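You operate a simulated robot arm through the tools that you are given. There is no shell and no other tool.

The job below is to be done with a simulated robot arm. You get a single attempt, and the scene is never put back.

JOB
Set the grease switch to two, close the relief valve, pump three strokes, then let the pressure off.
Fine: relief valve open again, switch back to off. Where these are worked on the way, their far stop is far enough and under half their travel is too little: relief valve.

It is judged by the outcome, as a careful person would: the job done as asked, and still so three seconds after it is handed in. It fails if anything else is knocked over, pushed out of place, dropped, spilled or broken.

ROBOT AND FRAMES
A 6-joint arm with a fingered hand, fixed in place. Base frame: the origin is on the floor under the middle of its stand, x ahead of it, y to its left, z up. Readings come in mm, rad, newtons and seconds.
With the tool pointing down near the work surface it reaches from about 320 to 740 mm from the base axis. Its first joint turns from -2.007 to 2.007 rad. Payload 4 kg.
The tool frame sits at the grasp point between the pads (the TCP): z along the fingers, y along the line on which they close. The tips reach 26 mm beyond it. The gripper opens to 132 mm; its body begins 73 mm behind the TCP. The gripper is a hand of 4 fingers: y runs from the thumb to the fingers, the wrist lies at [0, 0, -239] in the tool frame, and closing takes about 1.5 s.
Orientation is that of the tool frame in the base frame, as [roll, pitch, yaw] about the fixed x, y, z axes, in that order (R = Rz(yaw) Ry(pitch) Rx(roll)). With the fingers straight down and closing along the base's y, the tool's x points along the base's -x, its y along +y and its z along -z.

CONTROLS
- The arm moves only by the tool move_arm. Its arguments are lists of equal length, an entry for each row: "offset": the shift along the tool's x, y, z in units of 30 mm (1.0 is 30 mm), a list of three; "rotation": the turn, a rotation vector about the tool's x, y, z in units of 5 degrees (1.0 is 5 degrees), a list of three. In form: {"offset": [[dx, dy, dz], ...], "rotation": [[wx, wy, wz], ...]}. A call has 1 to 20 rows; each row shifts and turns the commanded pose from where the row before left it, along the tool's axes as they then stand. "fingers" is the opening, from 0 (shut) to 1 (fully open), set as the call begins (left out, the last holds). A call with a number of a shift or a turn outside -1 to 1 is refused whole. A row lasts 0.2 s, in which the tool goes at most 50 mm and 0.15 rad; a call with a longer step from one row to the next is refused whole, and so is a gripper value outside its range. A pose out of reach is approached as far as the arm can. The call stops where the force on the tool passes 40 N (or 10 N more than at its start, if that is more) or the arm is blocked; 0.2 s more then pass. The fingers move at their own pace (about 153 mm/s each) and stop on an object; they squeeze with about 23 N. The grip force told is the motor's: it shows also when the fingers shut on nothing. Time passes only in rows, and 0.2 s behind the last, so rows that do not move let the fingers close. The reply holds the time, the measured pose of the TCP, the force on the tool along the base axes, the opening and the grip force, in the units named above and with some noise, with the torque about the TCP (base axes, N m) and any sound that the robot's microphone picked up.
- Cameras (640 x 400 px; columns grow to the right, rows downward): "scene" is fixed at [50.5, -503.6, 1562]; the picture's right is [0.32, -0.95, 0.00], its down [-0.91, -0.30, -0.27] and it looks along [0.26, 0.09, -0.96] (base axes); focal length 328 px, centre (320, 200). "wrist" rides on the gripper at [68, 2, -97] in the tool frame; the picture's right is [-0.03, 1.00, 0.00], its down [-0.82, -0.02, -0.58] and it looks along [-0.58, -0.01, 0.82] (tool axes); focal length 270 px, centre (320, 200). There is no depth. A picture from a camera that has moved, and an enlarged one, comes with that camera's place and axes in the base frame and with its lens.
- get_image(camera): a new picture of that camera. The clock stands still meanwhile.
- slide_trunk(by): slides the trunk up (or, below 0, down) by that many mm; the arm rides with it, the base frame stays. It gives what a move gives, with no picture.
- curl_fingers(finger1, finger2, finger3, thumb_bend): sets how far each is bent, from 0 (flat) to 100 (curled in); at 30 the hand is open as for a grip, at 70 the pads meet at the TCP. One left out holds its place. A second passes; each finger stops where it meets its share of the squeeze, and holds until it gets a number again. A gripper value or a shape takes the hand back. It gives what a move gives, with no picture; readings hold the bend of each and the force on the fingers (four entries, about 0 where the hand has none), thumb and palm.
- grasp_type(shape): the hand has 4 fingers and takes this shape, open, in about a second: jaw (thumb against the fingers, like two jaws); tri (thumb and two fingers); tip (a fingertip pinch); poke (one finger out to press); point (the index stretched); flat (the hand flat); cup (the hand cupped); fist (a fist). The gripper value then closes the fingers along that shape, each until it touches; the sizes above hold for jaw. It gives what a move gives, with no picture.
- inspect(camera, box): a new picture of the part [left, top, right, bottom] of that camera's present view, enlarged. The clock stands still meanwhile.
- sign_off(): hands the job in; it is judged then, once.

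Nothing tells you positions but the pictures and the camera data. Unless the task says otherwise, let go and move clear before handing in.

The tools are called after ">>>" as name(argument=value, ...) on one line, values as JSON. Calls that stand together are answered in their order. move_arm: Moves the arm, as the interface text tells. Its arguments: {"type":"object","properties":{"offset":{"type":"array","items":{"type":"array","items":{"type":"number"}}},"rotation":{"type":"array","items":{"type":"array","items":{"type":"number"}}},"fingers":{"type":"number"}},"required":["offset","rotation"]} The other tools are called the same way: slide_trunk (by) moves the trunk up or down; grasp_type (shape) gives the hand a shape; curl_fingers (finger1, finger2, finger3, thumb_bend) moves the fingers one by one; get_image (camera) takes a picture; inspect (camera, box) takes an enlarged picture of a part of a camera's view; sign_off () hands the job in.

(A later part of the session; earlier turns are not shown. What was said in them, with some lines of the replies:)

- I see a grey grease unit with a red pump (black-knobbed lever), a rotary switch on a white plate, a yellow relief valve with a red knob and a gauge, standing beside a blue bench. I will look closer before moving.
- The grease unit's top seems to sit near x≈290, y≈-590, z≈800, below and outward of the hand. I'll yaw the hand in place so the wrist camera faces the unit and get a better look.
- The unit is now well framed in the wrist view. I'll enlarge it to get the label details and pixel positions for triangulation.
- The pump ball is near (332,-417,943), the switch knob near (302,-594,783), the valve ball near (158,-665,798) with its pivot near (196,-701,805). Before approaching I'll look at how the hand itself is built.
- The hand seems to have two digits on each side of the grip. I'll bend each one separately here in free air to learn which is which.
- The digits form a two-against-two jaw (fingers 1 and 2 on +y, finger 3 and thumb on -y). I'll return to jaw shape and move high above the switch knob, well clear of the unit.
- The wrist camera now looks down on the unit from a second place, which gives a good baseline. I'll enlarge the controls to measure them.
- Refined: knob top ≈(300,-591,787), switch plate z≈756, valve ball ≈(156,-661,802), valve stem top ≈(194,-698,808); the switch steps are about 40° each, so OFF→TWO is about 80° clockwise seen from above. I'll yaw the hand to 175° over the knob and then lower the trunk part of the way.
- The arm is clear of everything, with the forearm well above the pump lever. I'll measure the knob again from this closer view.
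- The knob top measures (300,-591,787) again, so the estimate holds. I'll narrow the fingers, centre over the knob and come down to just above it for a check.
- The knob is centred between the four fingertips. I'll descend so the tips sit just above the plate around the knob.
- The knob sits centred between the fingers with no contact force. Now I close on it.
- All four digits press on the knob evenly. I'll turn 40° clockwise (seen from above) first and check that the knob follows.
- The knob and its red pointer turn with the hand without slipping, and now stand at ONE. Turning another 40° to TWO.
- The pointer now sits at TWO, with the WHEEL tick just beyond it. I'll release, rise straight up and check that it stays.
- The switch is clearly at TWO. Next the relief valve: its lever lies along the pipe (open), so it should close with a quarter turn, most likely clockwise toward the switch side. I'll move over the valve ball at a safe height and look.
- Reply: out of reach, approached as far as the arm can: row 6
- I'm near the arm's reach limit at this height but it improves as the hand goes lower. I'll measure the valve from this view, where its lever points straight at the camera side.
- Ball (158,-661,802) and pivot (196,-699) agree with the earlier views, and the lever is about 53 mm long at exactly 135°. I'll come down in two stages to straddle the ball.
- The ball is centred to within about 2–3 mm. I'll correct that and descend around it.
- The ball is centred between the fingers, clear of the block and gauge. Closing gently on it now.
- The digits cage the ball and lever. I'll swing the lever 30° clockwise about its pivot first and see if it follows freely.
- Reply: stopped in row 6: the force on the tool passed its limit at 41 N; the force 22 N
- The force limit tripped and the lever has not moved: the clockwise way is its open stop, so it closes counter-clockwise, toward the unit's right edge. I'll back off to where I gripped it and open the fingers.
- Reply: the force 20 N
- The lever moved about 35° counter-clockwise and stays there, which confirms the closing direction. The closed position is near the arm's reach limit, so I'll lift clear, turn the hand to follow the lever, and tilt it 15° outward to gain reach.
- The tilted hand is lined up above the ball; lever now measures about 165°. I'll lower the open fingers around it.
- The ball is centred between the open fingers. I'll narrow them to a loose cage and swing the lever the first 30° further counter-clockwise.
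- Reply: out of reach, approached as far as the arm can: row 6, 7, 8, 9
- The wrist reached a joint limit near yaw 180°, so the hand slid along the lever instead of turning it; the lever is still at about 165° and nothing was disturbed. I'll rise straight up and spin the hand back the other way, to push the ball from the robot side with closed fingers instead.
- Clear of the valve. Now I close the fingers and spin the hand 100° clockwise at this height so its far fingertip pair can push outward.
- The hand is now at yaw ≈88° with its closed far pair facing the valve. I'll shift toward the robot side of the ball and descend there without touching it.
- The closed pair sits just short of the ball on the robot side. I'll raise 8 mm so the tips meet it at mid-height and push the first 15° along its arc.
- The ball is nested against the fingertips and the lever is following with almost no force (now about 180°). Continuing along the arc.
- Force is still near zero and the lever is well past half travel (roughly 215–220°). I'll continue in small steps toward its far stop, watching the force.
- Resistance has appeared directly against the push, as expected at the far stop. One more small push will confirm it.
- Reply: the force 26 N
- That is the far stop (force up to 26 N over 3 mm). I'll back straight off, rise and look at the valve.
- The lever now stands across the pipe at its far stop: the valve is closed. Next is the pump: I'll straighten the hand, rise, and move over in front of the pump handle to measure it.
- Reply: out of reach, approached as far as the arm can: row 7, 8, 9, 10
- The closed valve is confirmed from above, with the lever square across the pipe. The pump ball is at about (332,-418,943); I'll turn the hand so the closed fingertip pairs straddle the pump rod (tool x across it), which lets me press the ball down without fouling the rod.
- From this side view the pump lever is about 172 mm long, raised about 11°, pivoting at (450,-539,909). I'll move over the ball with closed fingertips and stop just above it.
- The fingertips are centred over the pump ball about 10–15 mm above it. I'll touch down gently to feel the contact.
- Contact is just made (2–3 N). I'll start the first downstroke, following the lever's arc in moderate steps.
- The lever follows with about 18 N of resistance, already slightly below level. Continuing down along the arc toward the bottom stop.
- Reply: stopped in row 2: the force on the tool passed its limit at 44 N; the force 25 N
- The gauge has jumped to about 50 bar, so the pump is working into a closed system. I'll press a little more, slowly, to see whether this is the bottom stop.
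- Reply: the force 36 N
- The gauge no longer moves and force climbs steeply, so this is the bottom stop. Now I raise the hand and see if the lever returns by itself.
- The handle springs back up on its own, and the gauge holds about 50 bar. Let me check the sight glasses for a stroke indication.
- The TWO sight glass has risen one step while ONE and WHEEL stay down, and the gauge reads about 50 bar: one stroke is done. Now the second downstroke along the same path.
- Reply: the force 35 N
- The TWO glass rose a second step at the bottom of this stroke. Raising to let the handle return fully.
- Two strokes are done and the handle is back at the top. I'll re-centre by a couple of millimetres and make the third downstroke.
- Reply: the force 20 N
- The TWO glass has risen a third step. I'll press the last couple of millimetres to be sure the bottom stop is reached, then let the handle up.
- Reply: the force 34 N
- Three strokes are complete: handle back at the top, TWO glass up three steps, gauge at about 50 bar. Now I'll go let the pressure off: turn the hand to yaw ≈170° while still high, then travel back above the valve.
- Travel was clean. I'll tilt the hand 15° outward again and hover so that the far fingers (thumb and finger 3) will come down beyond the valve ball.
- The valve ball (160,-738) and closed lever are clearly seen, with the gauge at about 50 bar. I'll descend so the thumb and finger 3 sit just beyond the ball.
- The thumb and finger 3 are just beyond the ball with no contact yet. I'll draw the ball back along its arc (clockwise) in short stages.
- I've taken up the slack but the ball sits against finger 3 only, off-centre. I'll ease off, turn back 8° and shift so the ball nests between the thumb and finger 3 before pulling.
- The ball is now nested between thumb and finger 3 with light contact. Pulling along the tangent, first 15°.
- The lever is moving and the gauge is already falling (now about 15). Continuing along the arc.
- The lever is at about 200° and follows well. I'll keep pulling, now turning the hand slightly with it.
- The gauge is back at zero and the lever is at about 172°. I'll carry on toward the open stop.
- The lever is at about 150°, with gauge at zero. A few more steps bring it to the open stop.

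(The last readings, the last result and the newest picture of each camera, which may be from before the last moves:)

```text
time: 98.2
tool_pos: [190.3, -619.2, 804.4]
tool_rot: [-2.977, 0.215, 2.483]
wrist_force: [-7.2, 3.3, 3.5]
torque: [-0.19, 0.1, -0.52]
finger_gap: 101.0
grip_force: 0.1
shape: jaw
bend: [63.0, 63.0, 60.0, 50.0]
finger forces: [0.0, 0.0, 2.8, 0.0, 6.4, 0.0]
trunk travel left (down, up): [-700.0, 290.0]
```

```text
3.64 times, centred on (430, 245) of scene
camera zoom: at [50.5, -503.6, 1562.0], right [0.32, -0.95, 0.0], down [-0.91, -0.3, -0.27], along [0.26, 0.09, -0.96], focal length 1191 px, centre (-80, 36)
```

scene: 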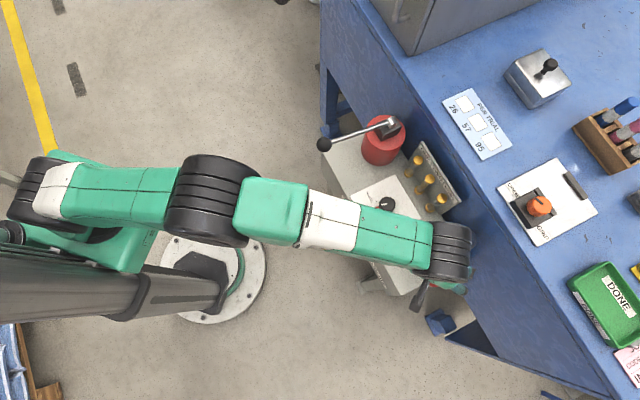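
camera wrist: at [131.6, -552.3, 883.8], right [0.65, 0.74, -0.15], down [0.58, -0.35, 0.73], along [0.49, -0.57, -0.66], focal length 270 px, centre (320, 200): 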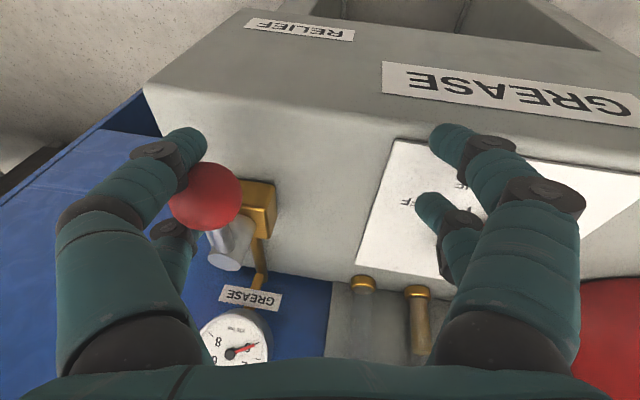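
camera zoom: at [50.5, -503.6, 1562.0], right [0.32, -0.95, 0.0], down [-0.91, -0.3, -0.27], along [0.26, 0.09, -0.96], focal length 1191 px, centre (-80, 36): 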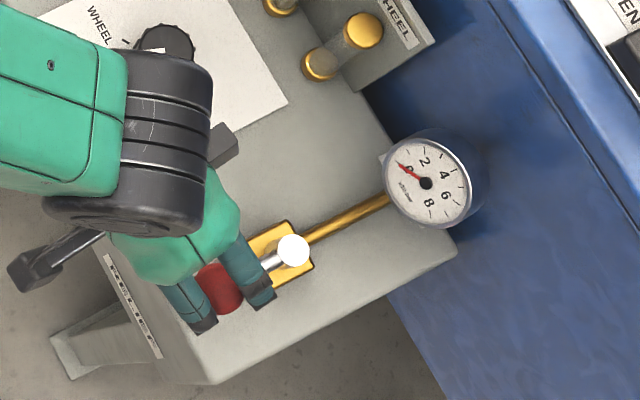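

The lever now looks in line with the pipe again. I'll press a little further to feel the open stop.

>>> move_arm(offset=[[-0.01, 0.13, -0.02], [-0.01, 0.1, -0.02]], rotation=[[0, 0, 0.2], [0, 0, 0]], fingers=0.76)

>>> inspect(camera="scene", box=[370, 190, 490, 300])

```text
time: 98.8
tool_pos: [194.5, -613.1, 805.5]
tool_rot: [-2.979, 0.22, 2.464]
wrist_force: [-9.1, -6.3, -0.9]
torque: [0.1, -0.11, -0.12]
finger_gap: 92.1
grip_force: 0.1
shape: jaw
bend: [73.0, 73.0, 48.0, 51.0]
finger forces: [0.0, 0.1, 4.2, 0.1, 7.6, 0.0]
trunk travel left (down, up): [-700.0, 290.0]
```

```text
3.64 times, centred on (430, 245) of scene
camera zoom: at [50.5, -503.6, 1562.0], right [0.32, -0.95, 0.0], down [-0.91, -0.3, -0.27], along [0.26, 0.09, -0.96], focal length 1191 px, centre (-80, 36)
```

zoom: 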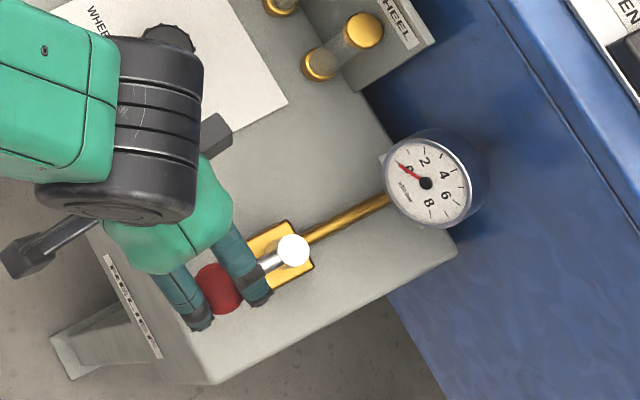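

The ball no longer moves while the fingers yield, so the lever is back at its open stop and the gauge is at zero. I'll ease off the ball and lift straight up.

>>> move_arm(offset=[[0, -0.25, 0.03], [0, -0.2, 0.03], [-0.218, -0.158, -0.963], [-0.218, -0.158, -0.963], [-0.218, -0.158, -0.963], [-0.218, -0.158, -0.963]], rotation=[[0, 0, 0], [0, 0, 0], [0, 0, 0], [0, 0, 0], [0, 0, 0], [0, 0, 0]], fingers=0.76)

>>> get_image(camera="wrist")

>>> inspect(camera="scene", box=[370, 190, 490, 300])

```text
time: 100.2
tool_pos: [187.5, -623.7, 925.1]
tool_rot: [-2.98, 0.219, 2.466]
wrist_force: [-0.1, 0.5, 0.7]
torque: [0.04, -0.01, -0.02]
finger_gap: 24.7
grip_force: 23.4
shape: jaw
bend: [72.0, 73.0, 74.0, 73.0]
finger forces: [0.0, 0.1, 0.1, 0.0, 0.0, 0.0]
trunk travel left (down, up): [-700.0, 290.0]
```

```text
taken
camera wrist: at [130.2, -557.2, 1003.7], right [0.66, 0.73, -0.15], down [0.57, -0.36, 0.74], along [0.48, -0.57, -0.66], focal length 270 px, centre (320, 200)
```

wrist: 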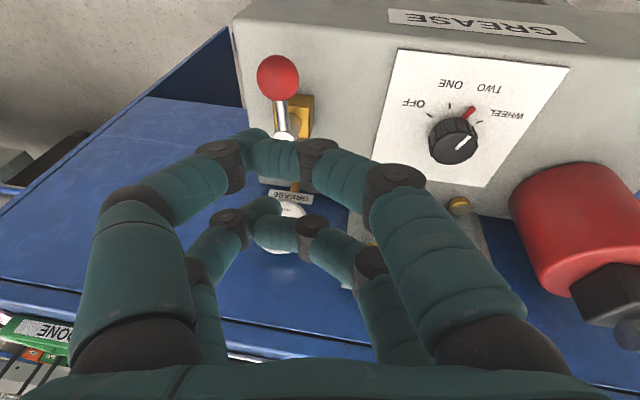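

```text
3.64 times, centred on (430, 245) of scene
camera zoom: at [50.5, -503.6, 1562.0], right [0.32, -0.95, 0.0], down [-0.91, -0.3, -0.27], along [0.26, 0.09, -0.96], focal length 1191 px, centre (-80, 36)
```

zoom: 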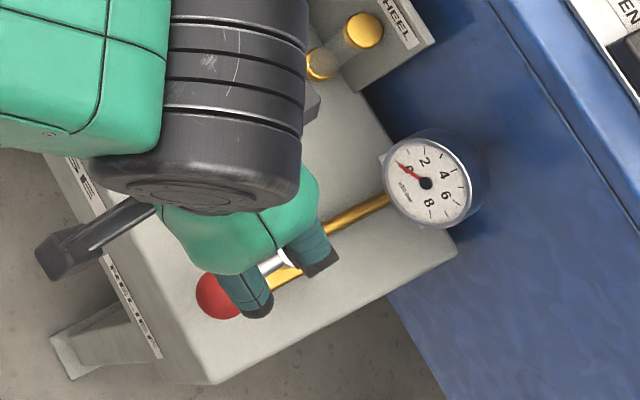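

The valve lever is clear and looks fully open, but the fingers closed up oddly after yielding. I'll reset the hand to an open jaw in free air and check the valve from here.

>>> grasp_type(shape="jaw")

>>> get_image(camera="wrist")

>>> inspect(camera="wrist", box=[220, 40, 340, 240])

```text
time: 101.1
tool_pos: [186.4, -624.3, 923.2]
tool_rot: [-2.979, 0.217, 2.468]
wrist_force: [1.2, 0.5, -0.5]
torque: [0.0, -0.02, -0.01]
finger_gap: 132.0
grip_force: 0.2
shape: jaw
bend: [30.0, 30.0, 30.0, 30.0]
finger forces: [0.0, 0.0, 0.0, 0.0, 0.1, 0.1]
trunk travel left (down, up): [-700.0, 290.0]
```

```text
taken
camera wrist: at [130.0, -557.7, 1002.7], right [0.66, 0.73, -0.15], down [0.57, -0.36, 0.74], along [0.48, -0.57, -0.66], focal length 270 px, centre (320, 200)
```

wrist: 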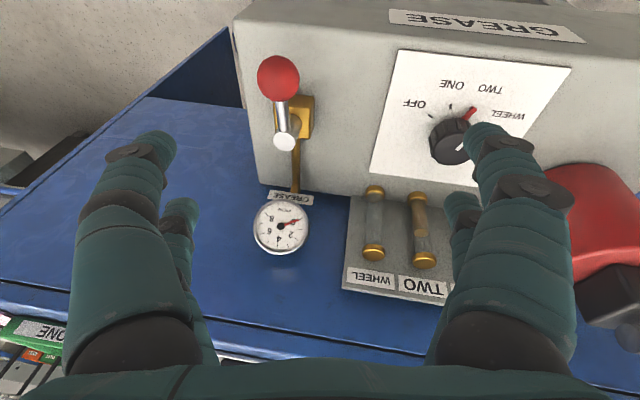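

```text
2.00 times, centred on (280, 140) of wrist
camera zoom: at [130.0, -557.7, 1002.7], right [0.66, 0.73, -0.15], down [0.57, -0.36, 0.74], along [0.48, -0.57, -0.66], focal length 541 px, centre (400, 320)
```

zoom: 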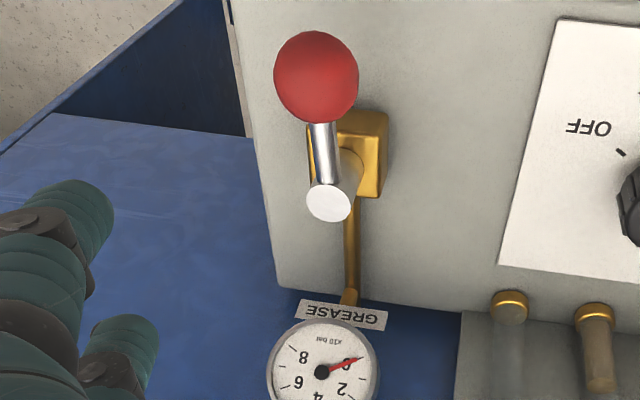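

The lever measures roughly 135–139°, so it is open or within a few degrees; I want to be certain. I'll straighten the hand and view the valve from directly above, as I did at the start.

>>> move_arm(offset=[[0, 0, 0], [0, 0, 0], [0, 0, 0], [0, 0, 0], [0, 0, 0]], rotation=[[-0.4585, 0.625, 0], [-0.4585, 0.625, 0], [-0.4585, 0.625, 0], [-0.4585, 0.625, 0], [0, 0, 0]], fingers=0.6)

```text
time: 102.3
tool_pos: [186.2, -624.7, 924.2]
tool_rot: [3.139, -0.001, 2.449]
wrist_force: [-0.4, 0.0, -0.8]
torque: [0.0, -0.01, 0.01]
finger_gap: 79.7
grip_force: 0.1
shape: jaw
bend: [71.0, 71.0, 71.0, 70.0]
finger forces: [0.1, 0.0, 0.1, 0.1, 0.1, 0.0]
trunk travel left (down, up): [-700.0, 290.0]
```

>>> move_arm(offset=[[0.01, -0.75, 0.15], [0.01, -0.75, 0.15], [0, 0, 0], [0, 0, 0]], rotation=[[0, 0, 0], [0, 0, 0], [0, 0, 1], [0, 0, 0.05]], fingers=0.6)

>>> get_image(camera="wrist")

>>> inspect(camera="wrist", box=[260, 70, 380, 270])

```text
time: 103.3
tool_pos: [157.9, -658.6, 916.4]
tool_rot: [3.141, 0.002, 2.356]
wrist_force: [-0.2, -0.5, -1.0]
torque: [-0.01, 0.01, 0.02]
finger_gap: 79.6
grip_force: 0.0
shape: jaw
bend: [71.0, 71.0, 71.0, 70.0]
finger forces: [0.1, 0.1, 0.1, 0.1, 0.0, 0.0]
trunk travel left (down, up): [-700.0, 290.0]
```

```text
taken
camera wrist: at [110.0, -609.9, 1013.5], right [0.72, 0.69, 0.0], down [0.56, -0.59, 0.58], along [0.4, -0.42, -0.82], focal length 270 px, centre (320, 200)
```

wrist: 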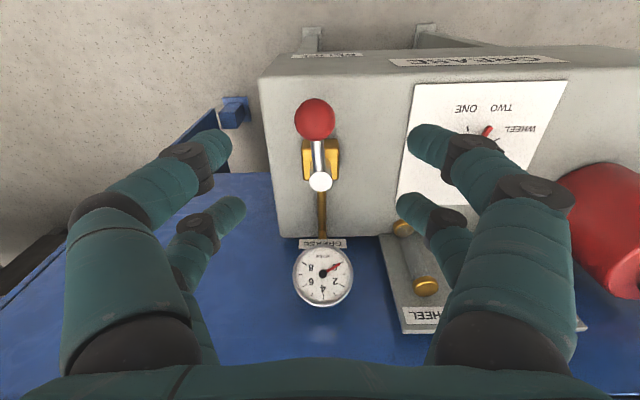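

```text
2.00 times, centred on (320, 170) of wrist
camera zoom: at [110.0, -609.9, 1013.5], right [0.72, 0.69, 0.0], down [0.56, -0.59, 0.58], along [0.4, -0.42, -0.82], focal length 541 px, centre (320, 260)
```

zoom: 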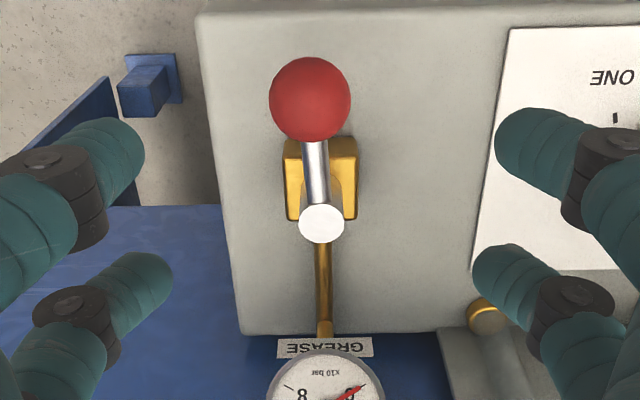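

The lever is about 3° short of its original open position. I'll lower the jaws around the ball again, clamp, and press it fully home.

>>> move_arm(offset=[[-0.035, -0.033, 0.87], [-0.035, -0.033, 0.87], [0, 0, 0.87], [0, 0, 0.87], [0, 0, 0]], rotation=[[0, 0, 0], [0, 0, 0], [0, 0, 0], [0, 0, 0], [0, 0, 0]], fingers=0.6)

>>> get_image(camera="wrist")

```text
time: 104.5
tool_pos: [157.3, -660.7, 810.5]
tool_rot: [3.14, 0.0, 2.359]
wrist_force: [0.6, 0.1, -0.2]
torque: [0.0, -0.01, 0.01]
finger_gap: 79.6
grip_force: 0.0
shape: jaw
bend: [71.0, 71.0, 71.0, 70.0]
finger forces: [0.0, 0.0, 0.0, 0.1, 0.1, 0.1]
trunk travel left (down, up): [-700.0, 290.0]
```

```text
taken
camera wrist: at [110.5, -613.0, 908.2], right [0.72, 0.69, 0.0], down [0.56, -0.59, 0.58], along [0.4, -0.42, -0.82], focal length 270 px, centre (320, 200)
```

wrist: 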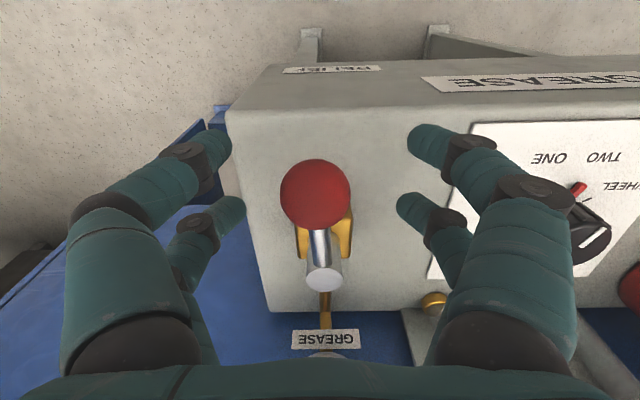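

>>> move_arm(offset=[[0, 0, 0], [0, 0, 0], [0, 0, 0], [0, 0, 0], [0, 0, 0], [0, 0.07, 0], [0, 0.07, 0], [0, 0.07, 0]], rotation=[[0, 0, 0], [0, 0, 0], [0, 0, 0], [0, 0, 0], [0, 0, 0], [0, 0, 0], [0, 0, 0], [0, 0, 0]], fingers=0.0)

>>> get_image(camera="wrist")

```text
time: 106.3
tool_pos: [160.9, -657.3, 811.1]
tool_rot: [3.142, 0.0, 2.356]
wrist_force: [-8.7, -3.3, -4.5]
torque: [-0.05, -0.01, 0.04]
finger_gap: 0.3
grip_force: 23.1
shape: jaw
bend: [65.0, 62.0, 62.0, 71.0]
finger forces: [0.0, 0.1, 0.0, 0.0, 0.0, 0.0]
trunk travel left (down, up): [-700.0, 290.0]
```

```text
taken
camera wrist: at [113.9, -608.9, 908.4], right [0.72, 0.69, 0.0], down [0.56, -0.59, 0.58], along [0.4, -0.42, -0.82], focal length 270 px, centre (320, 200)
```

wrist: 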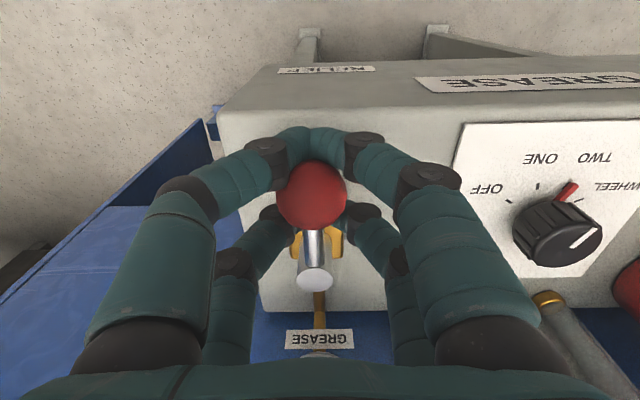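

>>> move_arm(offset=[[0, 0.07, 0], [0, 0.07, 0]], rotation=[[0, 0, 0], [0, 0, 0]], fingers=0.0)

>>> get_image(camera="wrist")

```text
time: 106.9
tool_pos: [163.2, -654.9, 810.1]
tool_rot: [3.141, 0.002, 2.356]
wrist_force: [-16.5, -9.9, -2.0]
torque: [-0.04, 0.12, -0.02]
finger_gap: 0.0
grip_force: 23.0
shape: jaw
bend: [65.0, 62.0, 62.0, 71.0]
finger forces: [0.1, 0.0, 0.0, 0.1, 0.0, 0.0]
trunk travel left (down, up): [-700.0, 290.0]
```

```text
taken
camera wrist: at [116.1, -606.4, 908.0], right [0.72, 0.69, 0.0], down [0.56, -0.59, 0.58], along [0.4, -0.42, -0.82], focal length 270 px, centre (320, 200)
```

wrist: 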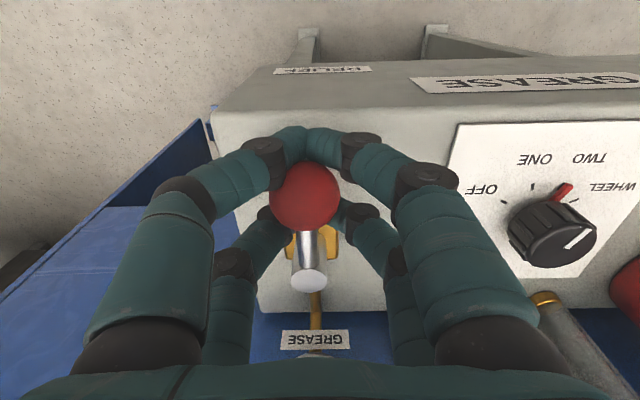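

Force rises to about 19 N with no more movement, so the lever is home against the open stop. I'll open the fingers in place (no sideways motion) and lift.

>>> move_arm(offset=[[0, 0, 0], [0, 0, 0], [0, 0, 0], [0, 0, 0], [0, 0, 0]], rotation=[[0, 0, 0], [0, 0, 0], [0, 0, 0], [0, 0, 0], [0, 0, 0]], fingers=0.6)

>>> get_image(camera="wrist")

```text
time: 108.1
tool_pos: [165.0, -654.3, 810.9]
tool_rot: [-3.141, -0.001, 2.358]
wrist_force: [-0.4, 0.9, -0.5]
torque: [0.02, 0.01, 0.0]
finger_gap: 79.0
grip_force: 0.0
shape: jaw
bend: [71.0, 71.0, 71.0, 70.0]
finger forces: [0.1, 0.0, 0.0, 0.0, 0.1, 0.0]
trunk travel left (down, up): [-700.0, 290.0]
```

```text
taken
camera wrist: at [118.3, -605.2, 908.1], right [0.72, 0.69, 0.0], down [0.56, -0.59, 0.58], along [0.4, -0.42, -0.82], focal length 270 px, centre (320, 200)
```

wrist: 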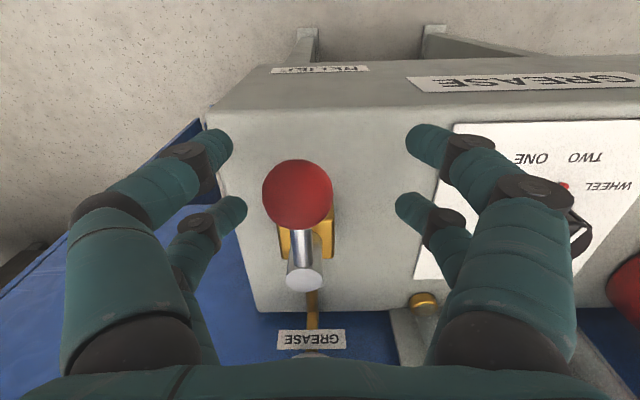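

The lever stays in line with the pipe after release. I'll lift clear, travel to the switch and turn the hand to yaw 95° for the return to OFF.

>>> move_arm(offset=[[0, 0, -1], [0, 0, -1], [0, 0, -1], [-0.338, 0.935, 0], [-0.338, 0.935, 0], [-0.338, 0.935, 0], [-0.338, 0.935, 0], [-0.338, 0.935, 0], [0, 0, 0], [0, 0, 0], [0, 0, 0], [0, 0, 0], [0, 0, 0], [0, 0, 0], [0, 0, 0], [0, 0, 0]], rotation=[[0, 0, 0], [0, 0, 0], [0, 0, 0], [0, 0, 0], [0, 0, 0], [0, 0, 0], [0, 0, 0], [0, 0, 0], [0, 0, 1], [0, 0, 1], [0, 0, 1], [0, 0, 1], [0, 0, 1], [0, 0, 1], [0, 0, 1], [0, 0, 1]], fingers=0.6)

>>> get_image(camera="wrist")

>>> inspect(camera="scene", box=[370, 190, 490, 300])

```text
time: 111.5
tool_pos: [299.2, -589.8, 900.6]
tool_rot: [-3.141, 0.0, 1.658]
wrist_force: [-0.2, -0.1, 0.1]
torque: [0.04, -0.02, -0.02]
finger_gap: 78.8
grip_force: 0.1
shape: jaw
bend: [71.0, 71.0, 71.0, 70.0]
finger forces: [0.1, 0.0, 0.0, 0.1, 0.0, 0.0]
trunk travel left (down, up): [-700.0, 290.0]
```

```text
taken
camera wrist: at [295.2, -522.3, 998.3], right [1.0, 0.06, 0.0], down [0.05, -0.81, 0.58], along [0.04, -0.58, -0.82], focal length 270 px, centre (320, 200)
```

wrist: 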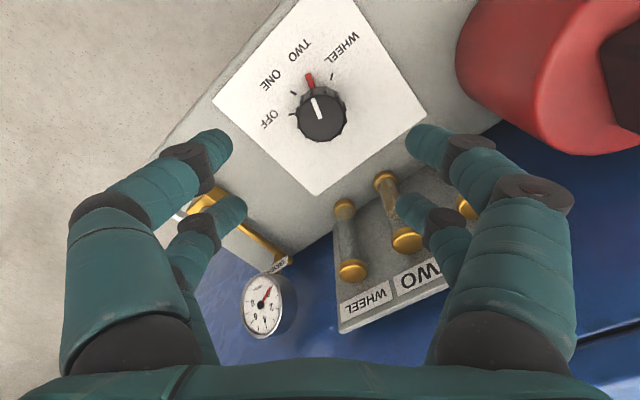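

```text
3.64 times, centred on (430, 245) of scene
camera zoom: at [50.5, -503.6, 1562.0], right [0.32, -0.95, 0.0], down [-0.91, -0.3, -0.27], along [0.26, 0.09, -0.96], focal length 1191 px, centre (-80, 36)
```

zoom: 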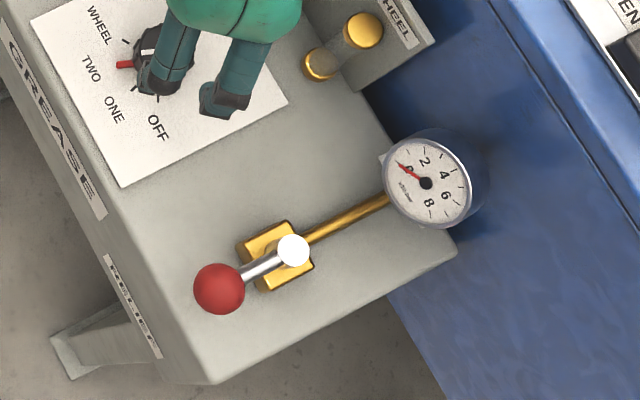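

The valve is confirmed open (same angle as at the start) and the gauge is at zero. Now I descend over the switch knob, which is centred below the hand.

>>> move_arm(offset=[[-0.04, 0.023, 0.75], [0, 0, 0.75], [0, 0, 0.75], [0, 0, 0.7], [0, 0, 0.7], [0, 0, 0]], rotation=[[0, 0, 0], [0, 0, 0], [0, 0, 0], [0, 0, 0], [0, 0, 0], [0, 0, 0]], fingers=0.6)

>>> get_image(camera="wrist")

```text
time: 112.9
tool_pos: [300.9, -591.4, 790.5]
tool_rot: [3.141, 0.0, 1.66]
wrist_force: [-0.7, -0.8, -0.3]
torque: [-0.01, -0.02, -0.01]
finger_gap: 78.9
grip_force: 0.0
shape: jaw
bend: [71.0, 71.0, 71.0, 70.0]
finger forces: [0.0, 0.0, 0.0, 0.0, 0.1, 0.0]
trunk travel left (down, up): [-700.0, 290.0]
```

```text
taken
camera wrist: at [296.4, -523.8, 887.8], right [1.0, 0.06, 0.0], down [0.05, -0.82, 0.58], along [0.04, -0.58, -0.82], focal length 270 px, centre (320, 200)
```

wrist: 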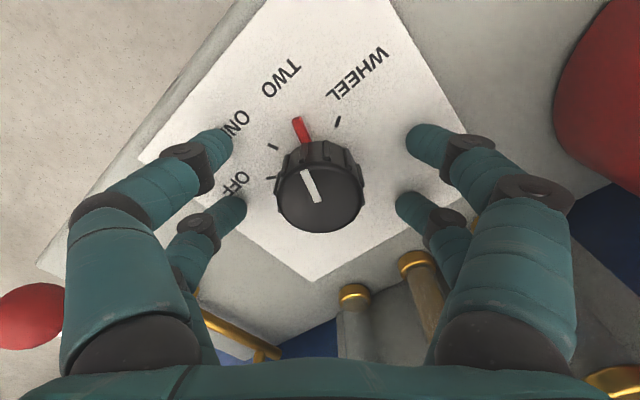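

The knob is centred between the fingers. Closing on it.

>>> move_arm(offset=[[0, 0, 0], [0, 0, 0], [0, 0, 0], [0, 0, 0], [0, 0, 0], [0, 0, 0]], rotation=[[0, 0, 0], [0, 0, 0], [0, 0, 0], [0, 0, 0], [0, 0, 0], [0, 0, 0]], fingers=0.0)

>>> get_image(camera="wrist")

```text
time: 114.3
tool_pos: [301.1, -591.1, 791.1]
tool_rot: [3.141, -0.002, 1.661]
wrist_force: [0.9, -1.8, -5.8]
torque: [-0.02, 0.02, 0.06]
finger_gap: 14.6
grip_force: 23.2
shape: jaw
bend: [72.0, 72.0, 72.0, 70.0]
finger forces: [22.9, 21.2, 18.2, 0.0, 18.1, 0.0]
trunk travel left (down, up): [-700.0, 290.0]
```

```text
taken
camera wrist: at [296.5, -524.1, 887.6], right [1.0, 0.06, 0.0], down [0.05, -0.82, 0.58], along [0.04, -0.58, -0.82], focal length 270 px, centre (320, 200)
```

wrist: 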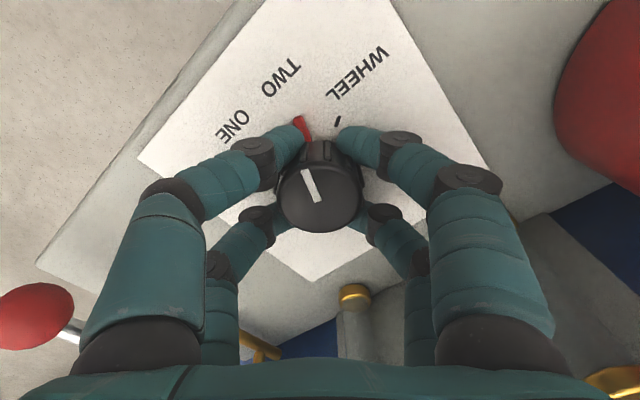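

Firm, even grip. Now I turn it 80° counter-clockwise back toward OFF, in one continuous move.

>>> move_arm(offset=[[0, 0, 0], [0, 0, 0], [0, 0, 0], [0, 0, 0], [0, 0, 0], [0, 0, 0], [0, 0, 0], [0, 0, 0], [0, 0, 0], [0, 0, 0], [0, 0, 0], [0, 0, 0], [0, 0, 0], [0, 0, 0], [0, 0, 0], [0, 0, 0]], rotation=[[0, 0, -1], [0, 0, -1], [0, 0, -1], [0, 0, -1], [0, 0, -1], [0, 0, -1], [0, 0, -1], [0, 0, -1], [0, 0, -1], [0, 0, -1], [0, 0, -1], [0, 0, -1], [0, 0, -1], [0, 0, -1], [0, 0, -1], [0, 0, -1]])

>>> get_image(camera="wrist")

```text
time: 117.7
tool_pos: [301.0, -592.3, 791.0]
tool_rot: [3.139, -0.001, 3.057]
wrist_force: [5.5, 8.1, -17.0]
torque: [0.16, -0.12, -0.02]
finger_gap: 13.4
grip_force: 23.1
shape: jaw
bend: [72.0, 72.0, 72.0, 70.0]
finger forces: [25.5, 27.0, 19.3, 0.1, 17.0, 0.0]
trunk travel left (down, up): [-700.0, 290.0]
```

```text
taken
camera wrist: at [233.4, -585.2, 888.1], right [0.11, 0.99, 0.0], down [0.81, -0.09, 0.58], along [0.57, -0.06, -0.82], focal length 270 px, centre (320, 200)
```

wrist: 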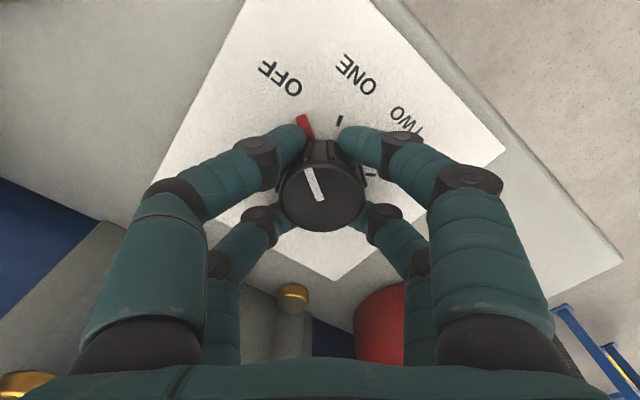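

The picture matches the one when I first gripped the knob at OFF. I'll open the fingers, rise straight up and verify.

>>> move_arm(offset=[[0, 0, 0], [0, 0, 0], [0, 0, 0], [0, 0, 0], [0, 0, 0]], rotation=[[0, 0, 0], [0, 0, 0], [0, 0, 0], [0, 0, 0], [0, 0, 0]], fingers=0.6)

>>> move_arm(offset=[[0, 0, -0.6], [0, 0, -0.8], [0, 0, -1], [0, 0, -1], [0, 0, -1], [0, 0, -1]], rotation=[[0, 0, 0], [0, 0, 0], [0, 0, 0], [0, 0, 0], [0, 0, 0], [0, 0, 0]])

>>> get_image(camera="wrist")

>>> inspect(camera="wrist", box=[250, 20, 410, 150])

```text
time: 118.9
tool_pos: [298.9, -592.5, 792.3]
tool_rot: [3.14, -0.002, 3.056]
wrist_force: [0.3, 0.1, 0.5]
torque: [0.01, 0.01, 0.0]
finger_gap: 78.7
grip_force: 0.1
shape: jaw
bend: [71.0, 71.0, 71.0, 70.0]
finger forces: [0.0, 0.0, 0.0, 0.0, 0.0, 0.1]
trunk travel left (down, up): [-700.0, 290.0]
```

```text
time: 120.3
tool_pos: [298.8, -592.9, 954.9]
tool_rot: [3.141, -0.001, 3.057]
wrist_force: [0.2, 0.3, 0.0]
torque: [0.0, 0.03, -0.02]
finger_gap: 78.7
grip_force: 0.0
shape: jaw
bend: [71.0, 71.0, 71.0, 70.0]
finger forces: [0.1, 0.0, 0.0, 0.0, 0.0, 0.1]
trunk travel left (down, up): [-700.0, 290.0]
```

```text
taken
camera wrist: at [231.0, -585.4, 1051.8], right [0.11, 0.99, 0.0], down [0.81, -0.09, 0.58], along [0.57, -0.06, -0.82], focal length 270 px, centre (320, 200)
```

wrist: 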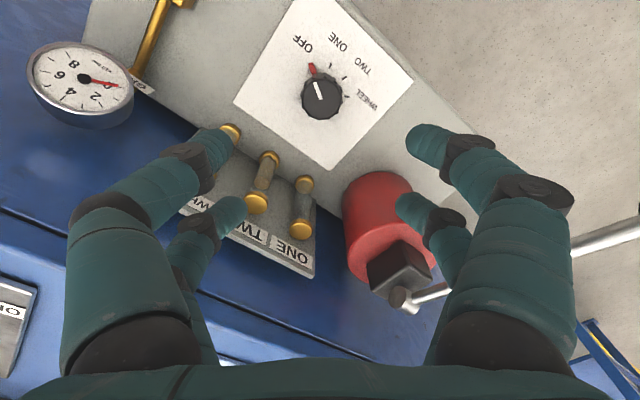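

```text
3.08 times, centred on (330, 85) of wrist
camera zoom: at [231.0, -585.4, 1051.8], right [0.11, 0.99, 0.0], down [0.81, -0.09, 0.58], along [0.57, -0.06, -0.82], focal length 832 px, centre (289, 554)
```

zoom: 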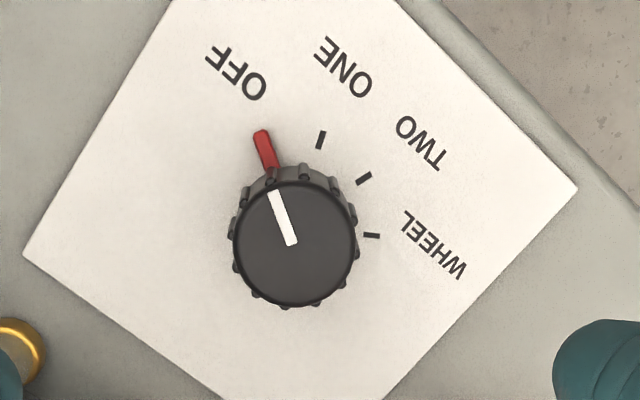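

The switch is back at OFF exactly as at the start. I'll raise the trunk and draw the hand away, then do a last check of everything.

>>> slide_trunk(by=200)

>>> move_arm(offset=[[0.278, 0.893, 0], [0.278, 0.893, 0], [0.278, 0.893, 0], [0.278, 0.893, 0], [0.278, 0.893, 0], [0.278, 0.893, 0], [0.278, 0.893, 0], [0.278, 0.893, 0], [0.278, 0.893, 0], [0.278, 0.893, 0]], rotation=[[0, 0, 0], [0, 0, 0], [0, 0, 0], [0, 0, 0], [0, 0, 0], [0, 0, 0], [0, 0, 0], [0, 0, 0], [0, 0, 0], [0, 0, 0]], fingers=1.0)

>>> get_image(camera="scene")

>>> inspect(camera="scene", box=[310, 100, 490, 300])

>>> inspect(camera="scene", box=[380, 210, 490, 300])

>>> inspect(camera="scene", box=[340, 150, 480, 250])

```text
time: 122.5
tool_pos: [299.5, -591.5, 1153.9]
tool_rot: [3.14, 0.001, 3.055]
wrist_force: [-0.6, 0.8, 0.0]
torque: [0.0, -0.02, 0.02]
finger_gap: 78.9
grip_force: 0.0
shape: jaw
bend: [71.0, 71.0, 71.0, 70.0]
finger forces: [0.0, 0.0, 0.0, 0.0, 0.0, 0.0]
trunk travel left (down, up): [-900.0, 90.0]
```

```text
time: 124.7
tool_pos: [239.9, -315.0, 1153.1]
tool_rot: [3.14, 0.001, 3.055]
wrist_force: [-0.3, -0.1, -0.1]
torque: [0.03, 0.04, 0.01]
finger_gap: 132.1
grip_force: 0.1
shape: jaw
bend: [30.0, 30.0, 30.0, 30.0]
finger forces: [0.0, 0.0, 0.1, 0.1, 0.0, 0.1]
trunk travel left (down, up): [-900.0, 90.0]
```

```text
taken
```

scene: 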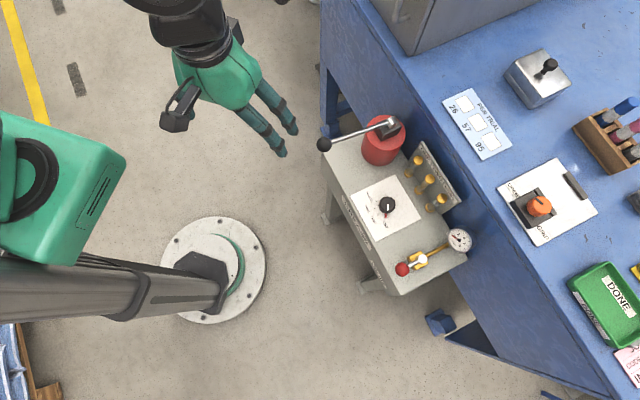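

```text
2.00 times, centred on (400, 200) of scene
camera zoom: at [50.5, -503.6, 1562.0], right [0.32, -0.95, 0.0], down [-0.91, -0.3, -0.27], along [0.26, 0.09, -0.96], focal length 655 px, centre (160, 200)
```

zoom: 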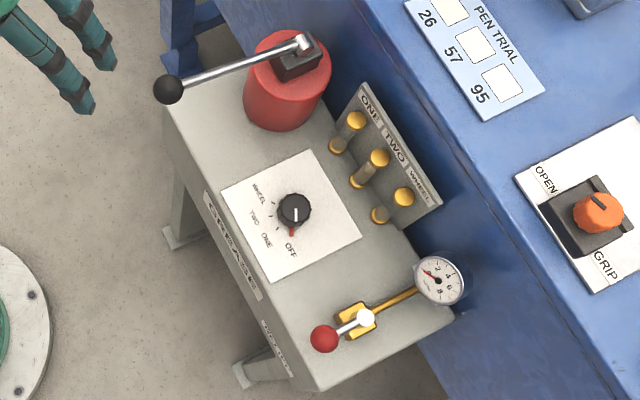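

```text
4.44 times, centred on (435, 255) of scene
camera zoom: at [50.5, -503.6, 1562.0], right [0.32, -0.95, 0.0], down [-0.91, -0.3, -0.27], along [0.26, 0.09, -0.96], focal length 1456 px, centre (-191, -44)
```

zoom: 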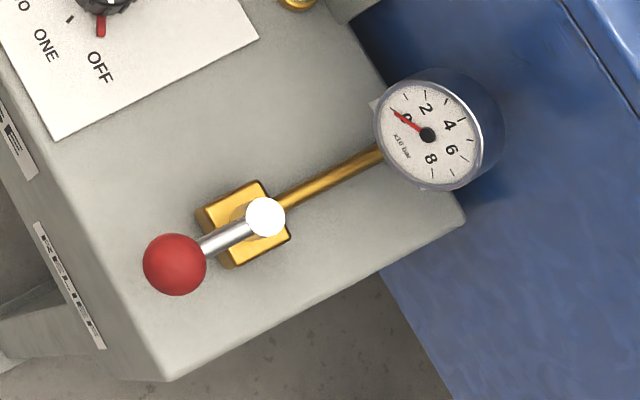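

```text
4.00 times, centred on (410, 200) of scene
camera zoom: at [50.5, -503.6, 1562.0], right [0.32, -0.95, 0.0], down [-0.91, -0.3, -0.27], along [0.26, 0.09, -0.96], focal length 1310 px, centre (-40, 200)
```

zoom: 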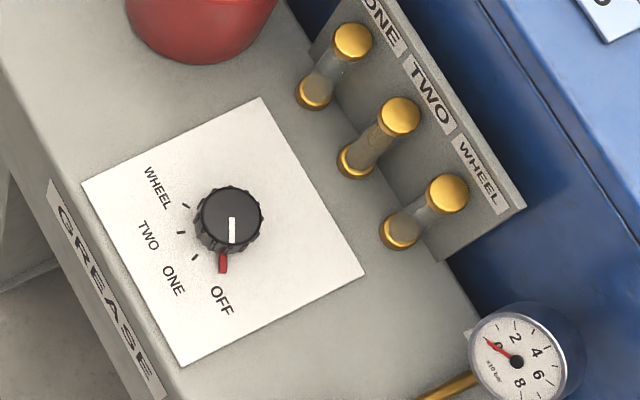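

Everything checks out: the switch is at OFF, the valve lever is back at its original open position, and the gauge reads zero. Only the TWO sight glass has risen, by three strokes. The pump handle is up, the hand is open and clear, and nothing else has moved, so I'm handing in.

>>> sign_off()

```text
The job is handed in.
```

The job is done and handed in. I set the grease switch to TWO, closed the relief valve to its far stop and pumped three full strokes. Then I reopened the valve to its open stop and turned the switch back to OFF.

- **Strokes:** only the TWO sight glass rose, three steps for three strokes.
- **Pressure:** the gauge reached about 50 bar while pumping and read zero once the valve was open.
- **Valve direction:** I first pushed the lever the wrong way, against its open stop, and the 40 N limit stopped the arm. It then closed the other way. When I reopened it, it stopped about 3° short, so I pressed it fully home.
- **Surroundings:** the final pictures show nothing else moved, and the hand is open and clear of the unit.
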